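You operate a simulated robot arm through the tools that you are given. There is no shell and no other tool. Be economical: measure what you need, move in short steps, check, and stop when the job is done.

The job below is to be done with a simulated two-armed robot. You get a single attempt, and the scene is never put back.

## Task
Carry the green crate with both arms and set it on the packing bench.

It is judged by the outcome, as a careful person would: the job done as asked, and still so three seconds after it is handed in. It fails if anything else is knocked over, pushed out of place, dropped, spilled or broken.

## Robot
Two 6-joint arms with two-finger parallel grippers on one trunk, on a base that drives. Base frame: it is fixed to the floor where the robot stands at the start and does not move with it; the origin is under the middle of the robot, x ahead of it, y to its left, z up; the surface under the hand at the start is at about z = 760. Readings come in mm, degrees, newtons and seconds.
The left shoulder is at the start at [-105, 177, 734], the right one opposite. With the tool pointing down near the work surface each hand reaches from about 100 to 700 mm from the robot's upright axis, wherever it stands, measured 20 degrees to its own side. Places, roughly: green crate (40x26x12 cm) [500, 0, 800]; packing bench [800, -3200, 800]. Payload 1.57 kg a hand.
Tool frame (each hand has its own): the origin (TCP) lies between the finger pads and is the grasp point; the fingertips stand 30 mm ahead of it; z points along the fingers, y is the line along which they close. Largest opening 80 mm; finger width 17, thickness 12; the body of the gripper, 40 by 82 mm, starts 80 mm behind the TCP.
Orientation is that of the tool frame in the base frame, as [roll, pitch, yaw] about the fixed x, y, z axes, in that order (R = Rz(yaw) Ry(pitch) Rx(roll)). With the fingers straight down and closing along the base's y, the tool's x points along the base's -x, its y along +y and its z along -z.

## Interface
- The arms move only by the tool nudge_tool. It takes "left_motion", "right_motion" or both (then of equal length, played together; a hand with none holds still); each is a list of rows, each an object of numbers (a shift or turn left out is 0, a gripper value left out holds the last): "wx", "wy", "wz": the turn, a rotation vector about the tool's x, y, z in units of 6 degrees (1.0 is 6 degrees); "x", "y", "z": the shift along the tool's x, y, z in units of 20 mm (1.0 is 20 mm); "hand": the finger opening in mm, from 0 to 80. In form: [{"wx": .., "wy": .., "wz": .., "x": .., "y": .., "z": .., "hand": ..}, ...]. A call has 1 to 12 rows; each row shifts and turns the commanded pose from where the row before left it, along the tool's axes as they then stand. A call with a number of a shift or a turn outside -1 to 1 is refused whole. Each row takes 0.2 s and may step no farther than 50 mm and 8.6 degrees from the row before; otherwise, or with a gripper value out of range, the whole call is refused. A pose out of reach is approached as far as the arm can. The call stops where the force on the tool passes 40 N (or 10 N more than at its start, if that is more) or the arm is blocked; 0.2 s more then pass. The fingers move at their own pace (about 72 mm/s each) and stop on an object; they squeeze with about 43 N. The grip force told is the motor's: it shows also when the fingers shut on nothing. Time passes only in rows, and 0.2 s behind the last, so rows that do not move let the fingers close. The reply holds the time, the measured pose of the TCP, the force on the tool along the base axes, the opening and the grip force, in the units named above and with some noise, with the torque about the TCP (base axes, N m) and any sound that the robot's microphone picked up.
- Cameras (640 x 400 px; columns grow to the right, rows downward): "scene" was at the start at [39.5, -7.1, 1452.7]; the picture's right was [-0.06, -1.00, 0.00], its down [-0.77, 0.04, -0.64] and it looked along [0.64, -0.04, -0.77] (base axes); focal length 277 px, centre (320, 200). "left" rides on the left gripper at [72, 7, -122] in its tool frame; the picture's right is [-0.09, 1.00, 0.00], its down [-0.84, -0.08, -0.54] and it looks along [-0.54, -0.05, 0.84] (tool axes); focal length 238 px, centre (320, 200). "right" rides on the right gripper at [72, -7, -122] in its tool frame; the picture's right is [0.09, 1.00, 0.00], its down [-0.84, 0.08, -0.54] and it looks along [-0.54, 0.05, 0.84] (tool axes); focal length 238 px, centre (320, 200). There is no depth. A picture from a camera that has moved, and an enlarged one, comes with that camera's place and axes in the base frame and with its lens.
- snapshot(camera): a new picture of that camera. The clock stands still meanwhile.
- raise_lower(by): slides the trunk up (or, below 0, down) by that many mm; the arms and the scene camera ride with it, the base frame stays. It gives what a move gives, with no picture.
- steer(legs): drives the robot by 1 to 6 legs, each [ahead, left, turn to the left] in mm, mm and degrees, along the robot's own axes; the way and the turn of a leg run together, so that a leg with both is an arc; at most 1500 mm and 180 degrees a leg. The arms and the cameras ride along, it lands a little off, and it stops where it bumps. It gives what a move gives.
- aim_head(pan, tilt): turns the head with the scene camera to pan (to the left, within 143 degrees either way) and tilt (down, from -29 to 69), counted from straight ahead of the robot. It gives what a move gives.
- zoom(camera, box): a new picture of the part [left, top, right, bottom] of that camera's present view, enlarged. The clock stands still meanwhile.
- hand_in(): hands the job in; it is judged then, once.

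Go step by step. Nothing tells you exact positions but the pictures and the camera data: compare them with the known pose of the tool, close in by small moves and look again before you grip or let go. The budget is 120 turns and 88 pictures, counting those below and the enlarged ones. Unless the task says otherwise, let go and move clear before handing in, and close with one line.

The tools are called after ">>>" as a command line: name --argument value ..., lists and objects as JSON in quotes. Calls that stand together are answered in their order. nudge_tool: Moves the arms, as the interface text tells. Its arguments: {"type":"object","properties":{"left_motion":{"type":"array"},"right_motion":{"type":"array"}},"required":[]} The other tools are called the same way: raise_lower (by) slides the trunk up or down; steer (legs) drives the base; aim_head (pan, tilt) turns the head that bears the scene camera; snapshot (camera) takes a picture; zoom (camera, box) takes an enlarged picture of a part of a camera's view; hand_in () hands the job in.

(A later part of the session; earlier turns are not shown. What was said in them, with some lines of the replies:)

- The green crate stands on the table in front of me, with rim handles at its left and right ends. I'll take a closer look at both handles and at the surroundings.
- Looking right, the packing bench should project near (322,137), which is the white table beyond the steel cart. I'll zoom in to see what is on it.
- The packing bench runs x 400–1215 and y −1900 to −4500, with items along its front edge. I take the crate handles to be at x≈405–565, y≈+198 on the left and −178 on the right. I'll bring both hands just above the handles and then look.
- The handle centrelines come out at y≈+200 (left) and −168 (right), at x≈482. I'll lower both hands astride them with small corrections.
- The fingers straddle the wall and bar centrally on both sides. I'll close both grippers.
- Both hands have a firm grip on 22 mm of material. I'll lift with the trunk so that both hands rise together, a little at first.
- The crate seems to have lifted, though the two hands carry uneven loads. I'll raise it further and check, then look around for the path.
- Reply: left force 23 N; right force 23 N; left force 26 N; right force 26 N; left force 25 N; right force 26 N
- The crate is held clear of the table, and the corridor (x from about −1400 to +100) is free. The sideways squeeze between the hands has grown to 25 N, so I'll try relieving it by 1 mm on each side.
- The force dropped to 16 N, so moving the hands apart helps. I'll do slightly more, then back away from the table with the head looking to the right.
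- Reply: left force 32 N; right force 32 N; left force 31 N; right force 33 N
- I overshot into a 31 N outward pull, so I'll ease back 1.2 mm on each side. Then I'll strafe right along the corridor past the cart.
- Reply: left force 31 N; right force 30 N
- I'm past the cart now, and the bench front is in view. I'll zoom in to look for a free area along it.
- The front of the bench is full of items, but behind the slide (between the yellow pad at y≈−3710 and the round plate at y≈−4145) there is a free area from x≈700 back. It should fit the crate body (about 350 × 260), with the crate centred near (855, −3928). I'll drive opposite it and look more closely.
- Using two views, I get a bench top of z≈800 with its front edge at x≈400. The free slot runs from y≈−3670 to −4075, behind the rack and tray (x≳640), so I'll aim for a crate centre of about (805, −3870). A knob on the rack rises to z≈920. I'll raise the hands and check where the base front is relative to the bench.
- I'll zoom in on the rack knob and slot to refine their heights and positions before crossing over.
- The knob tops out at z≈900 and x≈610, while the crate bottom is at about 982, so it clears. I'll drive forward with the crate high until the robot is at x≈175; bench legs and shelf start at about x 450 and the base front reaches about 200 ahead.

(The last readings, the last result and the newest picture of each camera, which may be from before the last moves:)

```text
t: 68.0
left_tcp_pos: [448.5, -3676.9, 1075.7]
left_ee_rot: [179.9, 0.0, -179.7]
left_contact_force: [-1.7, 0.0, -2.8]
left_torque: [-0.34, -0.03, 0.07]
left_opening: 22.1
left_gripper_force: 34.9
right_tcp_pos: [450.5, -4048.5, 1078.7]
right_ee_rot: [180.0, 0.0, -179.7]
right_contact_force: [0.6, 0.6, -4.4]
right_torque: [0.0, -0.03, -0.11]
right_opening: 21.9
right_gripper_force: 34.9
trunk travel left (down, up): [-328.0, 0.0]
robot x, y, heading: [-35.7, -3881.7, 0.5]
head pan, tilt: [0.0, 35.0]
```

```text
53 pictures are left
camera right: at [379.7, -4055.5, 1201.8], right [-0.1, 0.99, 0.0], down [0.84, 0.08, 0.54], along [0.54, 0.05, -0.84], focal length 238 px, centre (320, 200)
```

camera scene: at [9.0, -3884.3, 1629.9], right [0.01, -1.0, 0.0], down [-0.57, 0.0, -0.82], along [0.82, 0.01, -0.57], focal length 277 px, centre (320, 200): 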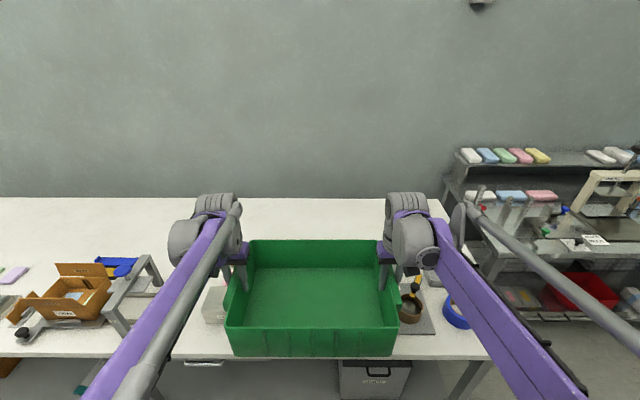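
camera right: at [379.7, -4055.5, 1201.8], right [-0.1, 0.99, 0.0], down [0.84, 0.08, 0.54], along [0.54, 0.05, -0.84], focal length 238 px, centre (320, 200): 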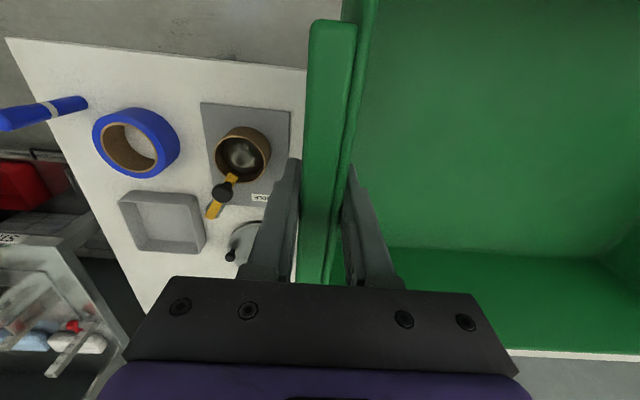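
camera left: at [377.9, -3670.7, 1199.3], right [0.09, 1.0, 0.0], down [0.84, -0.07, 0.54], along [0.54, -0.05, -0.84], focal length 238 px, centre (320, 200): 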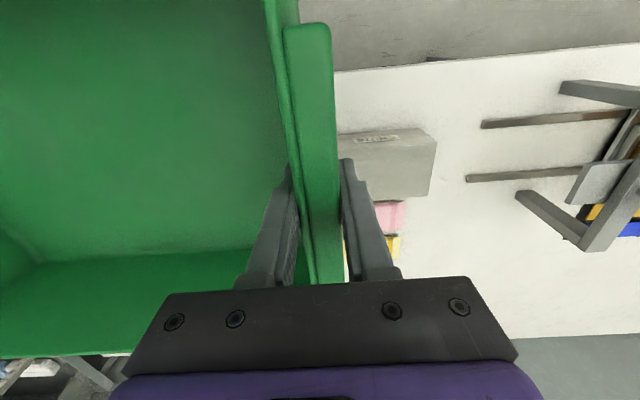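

Using the hand cameras, I get a bench edge of x≈450 and a top of z≈760, same as the other table. The obstacles in front of the slot therefore end at about x 665, so I'll aim for a crate centre of about (825, −3862). I'll drive on to robot x≈195.

>>> steer --legs '[[130, 0, -0.3], [100, 0, 0]]'

>>> snapshot --camera "scene"

>>> snapshot --camera "left"

>>> snapshot --camera "right"

```text
t: 70.1
left_tcp_pos: [677.6, -3679.7, 1076.4]
left_ee_rot: [180.0, -0.1, 179.9]
left_contact_force: [0.7, 0.8, -3.1]
left_torque: [-0.32, 0.0, 0.04]
left_opening: 22.1
left_gripper_force: 35.3
right_tcp_pos: [677.3, -4051.1, 1077.9]
right_ee_rot: [-180.0, -0.1, -179.8]
right_contact_force: [0.4, -0.7, -4.6]
right_torque: [0.01, -0.06, -0.11]
right_opening: 22.0
right_gripper_force: 35.1
trunk travel left (down, up): [-328.0, 0.0]
robot x, y, heading: [192.9, -3882.6, 0.2]
head pan, tilt: [0.0, 35.0]
```

```text
52 pictures are left
camera scene: at [236.0, -3884.1, 1629.9], right [0.0, -1.0, 0.0], down [-0.57, 0.0, -0.82], along [0.82, 0.0, -0.57], focal length 277 px, centre (320, 200)
```

scene: 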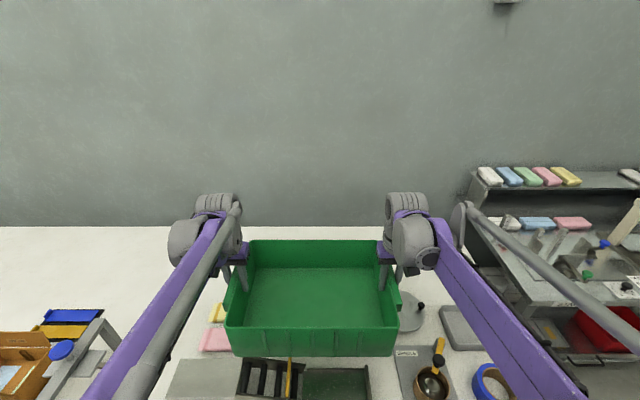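

```text
51 pictures are left
camera left: at [606.1, -3672.9, 1199.1], right [0.09, 1.0, 0.0], down [0.84, -0.08, 0.54], along [0.54, -0.05, -0.84], focal length 238 px, centre (320, 200)
```

left: 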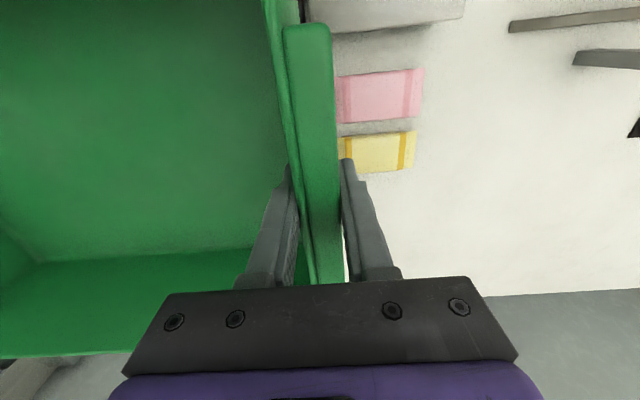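

```text
50 pictures are left
camera right: at [605.4, -4057.6, 1201.6], right [-0.09, 1.0, 0.0], down [0.84, 0.08, 0.54], along [0.54, 0.05, -0.84], focal length 238 px, centre (320, 200)
```

right: 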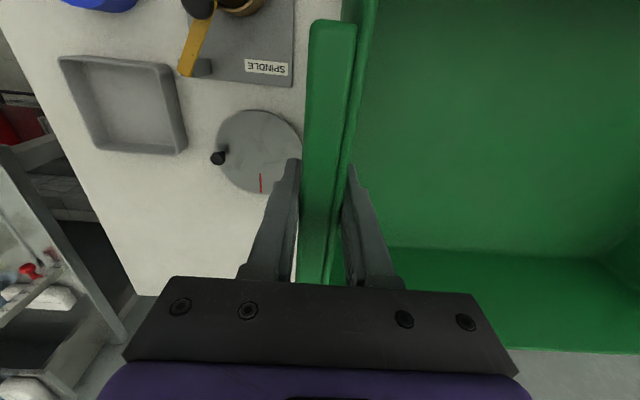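

The path is clear: the plate's left edge is at y≈−4083, and the pads lie left of y≈−3645. Now I'll extend both arms 148 mm forward at height.

>>> nudge_tool --left_motion '[{"x": -0.74}, {"x": -0.74}, {"x": -0.74}, {"x": -0.74}, {"x": -0.74}, {"x": -0.74}, {"x": -0.74}, {"x": -0.74}, {"x": -0.74}, {"x": -0.74}]' --right_motion '[{"x": -0.74}, {"x": -0.74}, {"x": -0.74}, {"x": -0.74}, {"x": -0.74}, {"x": -0.74}, {"x": -0.74}, {"x": -0.74}, {"x": -0.74}, {"x": -0.74}]'

>>> aim_head --pan 0 --tilt 48

>>> snapshot --camera "scene"

```text
t: 72.3
left_tcp_pos: [827.0, -3679.0, 1076.6]
left_ee_rot: [180.0, -0.2, 179.8]
left_contact_force: [-1.4, 0.5, 0.6]
left_torque: [-1.02, -0.1, -0.23]
left_opening: 21.9
left_gripper_force: 35.0
right_tcp_pos: [827.1, -4051.4, 1079.1]
right_ee_rot: [180.0, -0.1, 180.0]
right_contact_force: [1.7, 1.2, -7.8]
right_torque: [-0.61, 0.05, -0.38]
right_opening: 22.0
right_gripper_force: 34.8
trunk travel left (down, up): [-328.0, 0.0]
robot x, y, heading: [190.9, -3884.5, -0.1]
head pan, tilt: [0.0, 35.0]
```

```text
t: 73.0
left_tcp_pos: [824.7, -3679.6, 1077.7]
left_ee_rot: [180.0, 0.0, 179.9]
left_contact_force: [-1.3, -3.1, 1.1]
left_torque: [-1.02, 0.09, -0.14]
left_opening: 21.6
left_gripper_force: 35.7
right_tcp_pos: [825.1, -4051.5, 1079.7]
right_ee_rot: [179.9, 0.0, -179.9]
right_contact_force: [0.3, 3.7, -7.9]
right_torque: [-0.55, -0.12, -0.24]
right_opening: 22.1
right_gripper_force: 35.1
trunk travel left (down, up): [-328.0, 0.0]
robot x, y, heading: [195.8, -3881.3, -0.2]
head pan, tilt: [0.0, 48.0]
```

```text
49 pictures are left
camera scene: at [227.4, -3884.1, 1611.1], right [0.0, -1.0, 0.0], down [-0.74, 0.0, -0.67], along [0.67, 0.0, -0.74], focal length 277 px, centre (320, 200)
```

scene: 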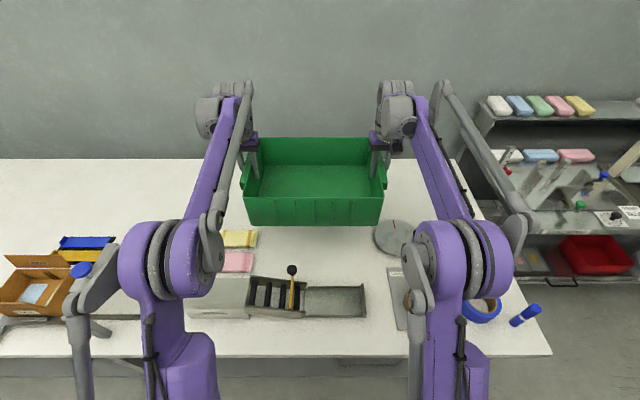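

The slot is clear below the crate, with the pads, plate and rack all outside its footprint. I'll lower with the arms, first about 170 mm.

>>> nudge_tool --left_motion '[{"z": 0.7}, {"z": 0.7}, {"z": 0.7}, {"z": 0.7}, {"z": 0.7}, {"z": 0.7}, {"z": 0.7}, {"z": 0.7}, {"z": 0.7}, {"z": 0.7}, {"z": 0.7}, {"z": 0.7}]' --right_motion '[{"z": 0.7}, {"z": 0.7}, {"z": 0.7}, {"z": 0.7}, {"z": 0.7}, {"z": 0.7}, {"z": 0.7}, {"z": 0.7}, {"z": 0.7}, {"z": 0.7}, {"z": 0.7}, {"z": 0.7}]'

>>> snapshot --camera "scene"

>>> snapshot --camera "left"

>>> snapshot --camera "right"

```text
t: 75.6
left_tcp_pos: [824.5, -3679.5, 909.5]
left_ee_rot: [-180.0, -0.2, 179.8]
left_contact_force: [-0.8, -3.9, -8.0]
left_torque: [0.51, -0.43, -0.21]
left_opening: 21.9
left_gripper_force: 34.9
right_tcp_pos: [824.5, -4052.1, 910.0]
right_ee_rot: [-180.0, 0.0, -180.0]
right_contact_force: [0.9, 3.2, 0.2]
right_torque: [0.98, 0.48, -0.28]
right_opening: 21.9
right_gripper_force: 34.9
trunk travel left (down, up): [-328.0, 0.0]
robot x, y, heading: [193.8, -3880.0, 0.1]
head pan, tilt: [0.0, 48.0]
```

```text
48 pictures are left
camera scene: at [228.0, -3884.1, 1611.1], right [0.0, -1.0, 0.0], down [-0.74, 0.0, -0.67], along [0.67, 0.0, -0.74], focal length 277 px, centre (320, 200)
```

scene: 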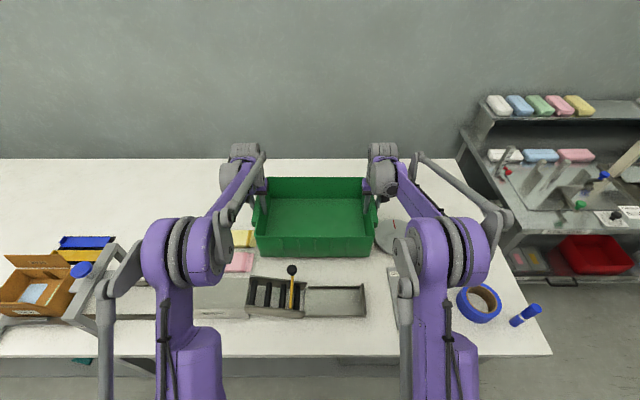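

```text
47 pictures are left
camera left: at [754.6, -3673.4, 1031.8], right [0.09, 1.0, 0.0], down [0.84, -0.08, 0.54], along [0.54, -0.05, -0.84], focal length 238 px, centre (320, 200)
```

left: 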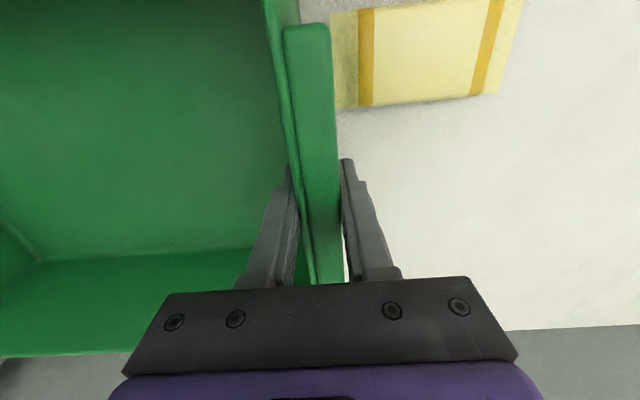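

```text
46 pictures are left
camera right: at [753.5, -4058.1, 1032.9], right [-0.09, 1.0, 0.0], down [0.84, 0.08, 0.54], along [0.54, 0.05, -0.84], focal length 238 px, centre (320, 200)
```

right: 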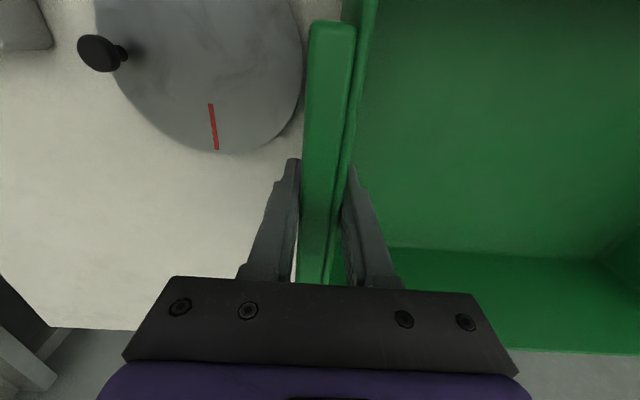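

Clearances are about 40 mm on both sides. I'll lower further, slowing near the expected touchdown at TCP z≈855.

>>> nudge_tool --left_motion '[{"z": 0.5}, {"z": 0.5}, {"z": 0.5}, {"z": 0.5}, {"z": 0.2}, {"z": 0.1}, {"z": 0.1}, {"z": 0.1}]' --right_motion '[{"z": 0.5}, {"z": 0.5}, {"z": 0.5}, {"z": 0.5}, {"z": 0.2}, {"z": 0.1}, {"z": 0.1}, {"z": 0.1}]'

>>> snapshot --camera "scene"

```text
t: 76.6
left_tcp_pos: [821.0, -3678.8, 881.8]
left_ee_rot: [180.0, 0.5, -180.0]
left_contact_force: [3.3, -1.7, 29.3]
left_torque: [-0.22, -0.04, 0.11]
left_opening: 21.7
left_gripper_force: 34.8
right_tcp_pos: [824.1, -4051.1, 882.6]
right_ee_rot: [180.0, 0.4, -180.0]
right_contact_force: [7.4, -2.3, 54.7]
right_torque: [1.05, 0.28, 0.02]
right_opening: 21.8
right_gripper_force: 34.2
trunk travel left (down, up): [-328.0, 0.0]
robot x, y, heading: [196.7, -3883.0, 0.1]
head pan, tilt: [0.0, 48.0]
stopped in row 4 (left hand): the force on the tool passed its limit at 142 N (the readings are from after the stop); the commanded pose is now the measured one
```

```text
45 pictures are left
camera scene: at [219.1, -3884.2, 1611.7], right [0.0, -1.0, 0.0], down [-0.74, 0.0, -0.67], along [0.67, 0.0, -0.74], focal length 277 px, centre (320, 200)
```

scene: 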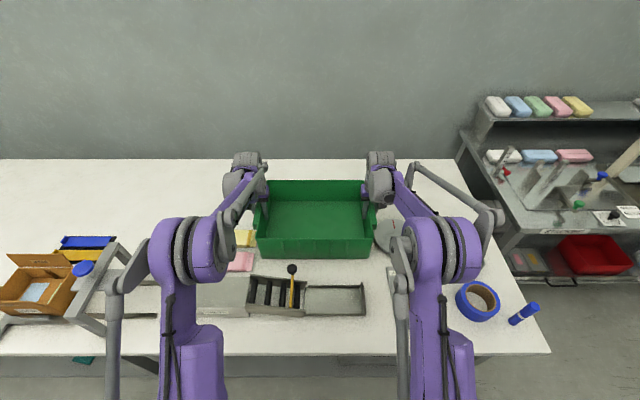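

Contact came at TCP z≈882, so the bench top is at about 787, or the crate has touched something. I'll check the crate's surroundings before letting go.

>>> zoom --camera "scene" --box '[210, 150, 430, 290]'

>>> snapshot --camera "left"

>>> snapshot --camera "right"

```text
2.86 times, centred on (320, 220) of scene
camera zoom: at [219.1, -3884.2, 1611.7], right [0.0, -1.0, 0.0], down [-0.74, 0.0, -0.67], along [0.67, 0.0, -0.74], focal length 791 px, centre (320, 143)
```

zoom: 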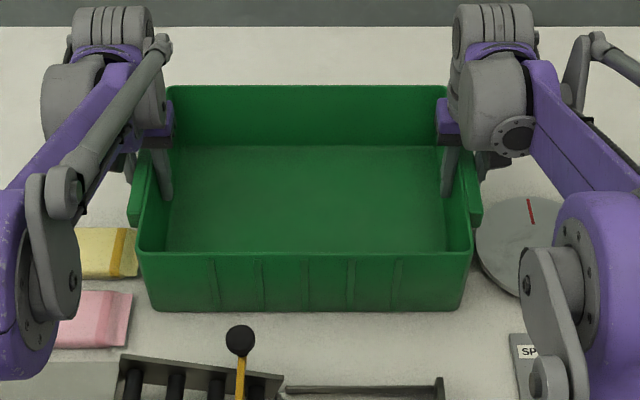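

```text
43 pictures are left
camera left: at [750.1, -3672.9, 1003.6], right [0.09, 1.0, 0.0], down [0.83, -0.08, 0.55], along [0.55, -0.05, -0.84], focal length 238 px, centre (320, 200)
```

left: 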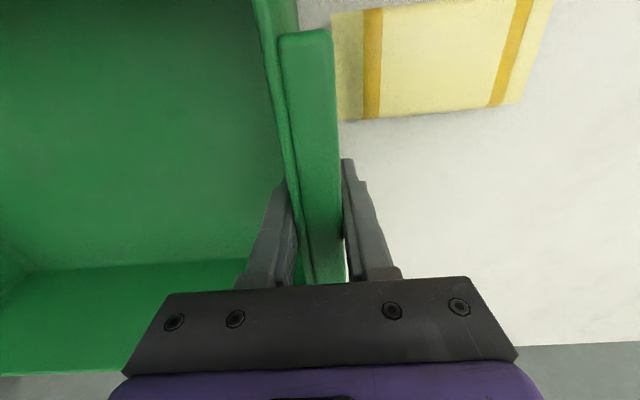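

```text
42 pictures are left
camera right: at [750.7, -4057.6, 1005.7], right [-0.09, 1.0, 0.0], down [0.83, 0.08, 0.55], along [0.55, 0.05, -0.84], focal length 238 px, centre (320, 200)
```

right: 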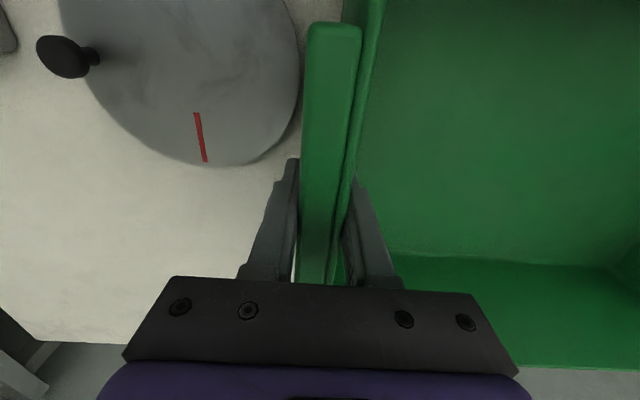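

The crate is flat on the bench, about 25–30 mm from the yellow pad and the plate. I'll relieve the downward push by about 1 mm and check that it rests there.

>>> nudge_tool --left_motion '[{"z": -0.05}, {}, {}]' --right_motion '[{"z": -0.05}, {}, {}]'

```text
t: 77.4
left_tcp_pos: [821.7, -3679.1, 878.0]
left_ee_rot: [180.0, 0.2, -180.0]
left_contact_force: [2.9, 1.6, 28.3]
left_torque: [-1.02, -0.35, 0.06]
left_opening: 21.7
left_gripper_force: 34.9
right_tcp_pos: [823.4, -4051.7, 877.4]
right_ee_rot: [-180.0, 0.2, -179.9]
right_contact_force: [-3.1, -2.8, 16.6]
right_torque: [0.47, -0.72, -0.17]
right_opening: 21.8
right_gripper_force: 34.5
trunk travel left (down, up): [-328.0, 0.0]
robot x, y, heading: [190.7, -3880.6, 0.1]
head pan, tilt: [0.0, 48.0]
```

>>> nudge_tool --left_motion '[{"z": -0.06}, {}, {}]' --right_motion '[{"z": -0.04}, {}, {}]'

```text
t: 78.2
left_tcp_pos: [822.3, -3679.0, 878.3]
left_ee_rot: [-180.0, 0.0, 180.0]
left_contact_force: [-3.4, 2.1, 10.8]
left_torque: [-1.1, -0.79, 0.3]
left_opening: 22.1
left_gripper_force: 34.6
right_tcp_pos: [824.1, -4051.7, 877.5]
right_ee_rot: [-180.0, 0.1, -179.9]
right_contact_force: [-3.1, -2.9, -0.9]
right_torque: [0.46, -0.23, 0.22]
right_opening: 21.9
right_gripper_force: 34.7
trunk travel left (down, up): [-328.0, 0.0]
robot x, y, heading: [194.8, -3881.7, -0.1]
head pan, tilt: [0.0, 48.0]
```

The forces are now small and the crate rests on the bench. I'll open both hands.

>>> nudge_tool --left_motion '[{"hand": 30}, {"hand": 45}, {"hand": 60}, {"hand": 60}]' --right_motion '[{"hand": 30}, {"hand": 45}, {"hand": 60}, {"hand": 60}]'

>>> snapshot --camera "left"

>>> snapshot --camera "right"

>>> zoom --camera "scene" --box '[210, 150, 430, 290]'

```text
t: 79.2
left_tcp_pos: [824.4, -3678.2, 878.7]
left_ee_rot: [-180.0, -0.1, -180.0]
left_contact_force: [0.5, -0.3, -0.2]
left_torque: [0.01, -0.01, 0.0]
left_opening: 59.9
left_gripper_force: 0.1
right_tcp_pos: [826.2, -4050.5, 877.6]
right_ee_rot: [-180.0, 0.0, -179.9]
right_contact_force: [-1.1, -0.6, -0.1]
right_torque: [-0.02, -0.01, 0.0]
right_opening: 60.1
right_gripper_force: 0.0
trunk travel left (down, up): [-328.0, 0.0]
robot x, y, heading: [190.3, -3881.8, -0.0]
head pan, tilt: [0.0, 48.0]
```

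```text
41 pictures are left
camera left: at [753.4, -3672.8, 1000.8], right [0.09, 1.0, 0.0], down [0.84, -0.08, 0.54], along [0.54, -0.05, -0.84], focal length 238 px, centre (320, 200)
```

left: 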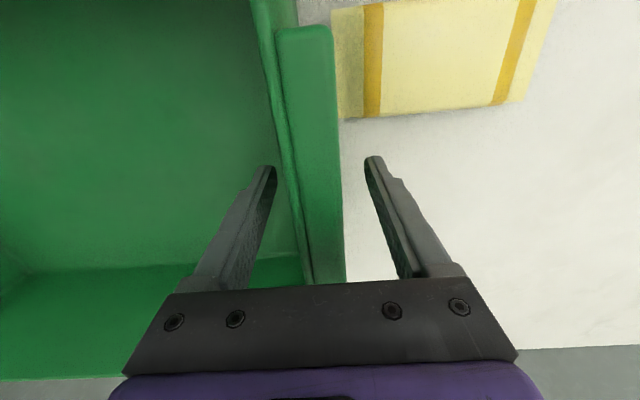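

```text
40 pictures are left
camera right: at [754.4, -4057.2, 1000.8], right [-0.09, 1.0, 0.0], down [0.84, 0.08, 0.54], along [0.54, 0.05, -0.84], focal length 238 px, centre (320, 200)
```

right: 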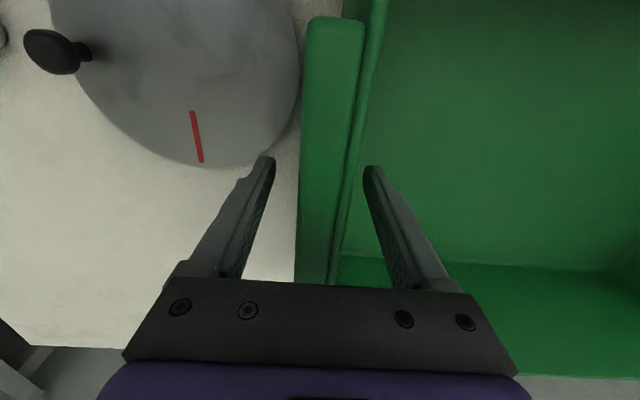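

```text
2.86 times, centred on (320, 220) of scene
camera zoom: at [226.8, -3884.1, 1611.1], right [0.0, -1.0, 0.0], down [-0.74, 0.0, -0.67], along [0.67, 0.0, -0.74], focal length 791 px, centre (320, 143)
```

zoom: 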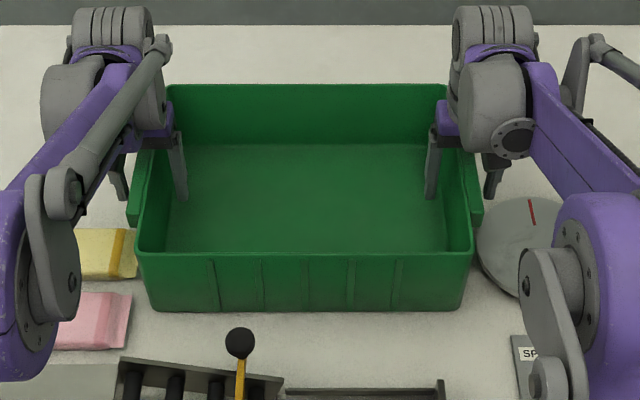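

The crate is free and standing flat. I'll raise both hands straight up, clear of it.

>>> nudge_tool --left_motion '[{"z": -0.3}, {"z": -0.6}, {"z": -0.75}, {"z": -0.75}, {"z": -0.75}, {"z": -0.75}, {"z": -0.75}, {"z": -0.75}, {"z": -0.75}, {"z": -0.75}, {"z": -0.75}, {"z": -0.75}]' --right_motion '[{"z": -0.3}, {"z": -0.6}, {"z": -0.75}, {"z": -0.75}, {"z": -0.75}, {"z": -0.75}, {"z": -0.75}, {"z": -0.75}, {"z": -0.75}, {"z": -0.75}, {"z": -0.75}, {"z": -0.75}]'

>>> nudge_tool --left_motion '[{"x": 0.75}, {"x": 0.75}, {"x": 0.75}, {"x": 0.75}, {"x": 0.75}, {"x": 0.75}, {"x": 0.75}, {"x": 0.75}]' --right_motion '[{"x": 0.75}, {"x": 0.75}, {"x": 0.75}, {"x": 0.75}, {"x": 0.75}, {"x": 0.75}, {"x": 0.75}, {"x": 0.75}]'

>>> steer --legs '[[-350, 0, 0]]'

>>> snapshot --camera "scene"

```text
t: 81.8
left_tcp_pos: [822.9, -3678.7, 1047.1]
left_ee_rot: [-180.0, 0.0, -180.0]
left_contact_force: [-0.9, 0.0, 0.0]
left_torque: [0.01, 0.03, -0.02]
left_opening: 59.9
left_gripper_force: 0.0
right_tcp_pos: [826.2, -4050.8, 1047.1]
right_ee_rot: [180.0, 0.0, -179.9]
right_contact_force: [0.0, 0.3, -0.5]
right_torque: [0.02, -0.02, 0.02]
right_opening: 60.1
right_gripper_force: 0.1
trunk travel left (down, up): [-328.0, 0.0]
robot x, y, heading: [195.7, -3882.3, -0.0]
head pan, tilt: [0.0, 48.0]
```

```text
t: 83.6
left_tcp_pos: [702.7, -3678.5, 1045.7]
left_ee_rot: [-180.0, -0.1, 179.9]
left_contact_force: [0.3, 0.4, -0.4]
left_torque: [-0.01, 0.0, 0.03]
left_opening: 60.2
left_gripper_force: 0.2
right_tcp_pos: [704.8, -4050.8, 1045.7]
right_ee_rot: [-179.9, 0.1, -179.9]
right_contact_force: [-0.4, 0.1, -0.2]
right_torque: [-0.01, -0.02, 0.03]
right_opening: 60.3
right_gripper_force: 0.1
trunk travel left (down, up): [-328.0, 0.0]
robot x, y, heading: [192.2, -3884.3, -0.2]
head pan, tilt: [0.0, 48.0]
```

```text
t: 85.8
left_tcp_pos: [357.5, -3680.6, 1046.4]
left_ee_rot: [180.0, 0.0, 179.7]
left_contact_force: [-0.6, 0.3, -0.1]
left_torque: [0.0, 0.0, -0.01]
left_opening: 59.8
left_gripper_force: 0.0
right_tcp_pos: [356.7, -4052.4, 1046.0]
right_ee_rot: [-179.9, 0.0, 179.6]
right_contact_force: [0.2, 0.5, 0.4]
right_torque: [0.04, 0.01, 0.0]
right_opening: 60.1
right_gripper_force: 0.0
trunk travel left (down, up): [-328.0, 0.0]
robot x, y, heading: [-157.4, -3882.9, -0.3]
head pan, tilt: [0.0, 48.0]
```

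```text
38 pictures are left
camera scene: at [-121.9, -3883.3, 1611.3], right [-0.01, -1.0, 0.0], down [-0.74, 0.0, -0.67], along [0.67, 0.0, -0.74], focal length 277 px, centre (320, 200)
```

scene: 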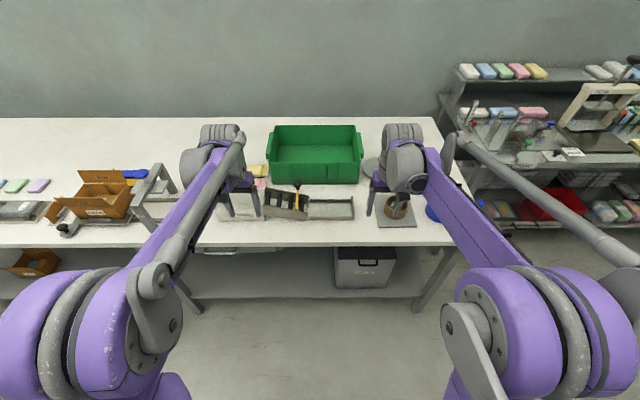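

The crate stands flat on the packing bench, nothing around it has moved, and the robot is clear. I'm handing the job in.

>>> hand_in

```text
The job is handed in.
```

I carried the green crate with both arms and set it flat on the packing bench, behind the rack and tray; from the pictures nothing else was moved, and the job is handed in.
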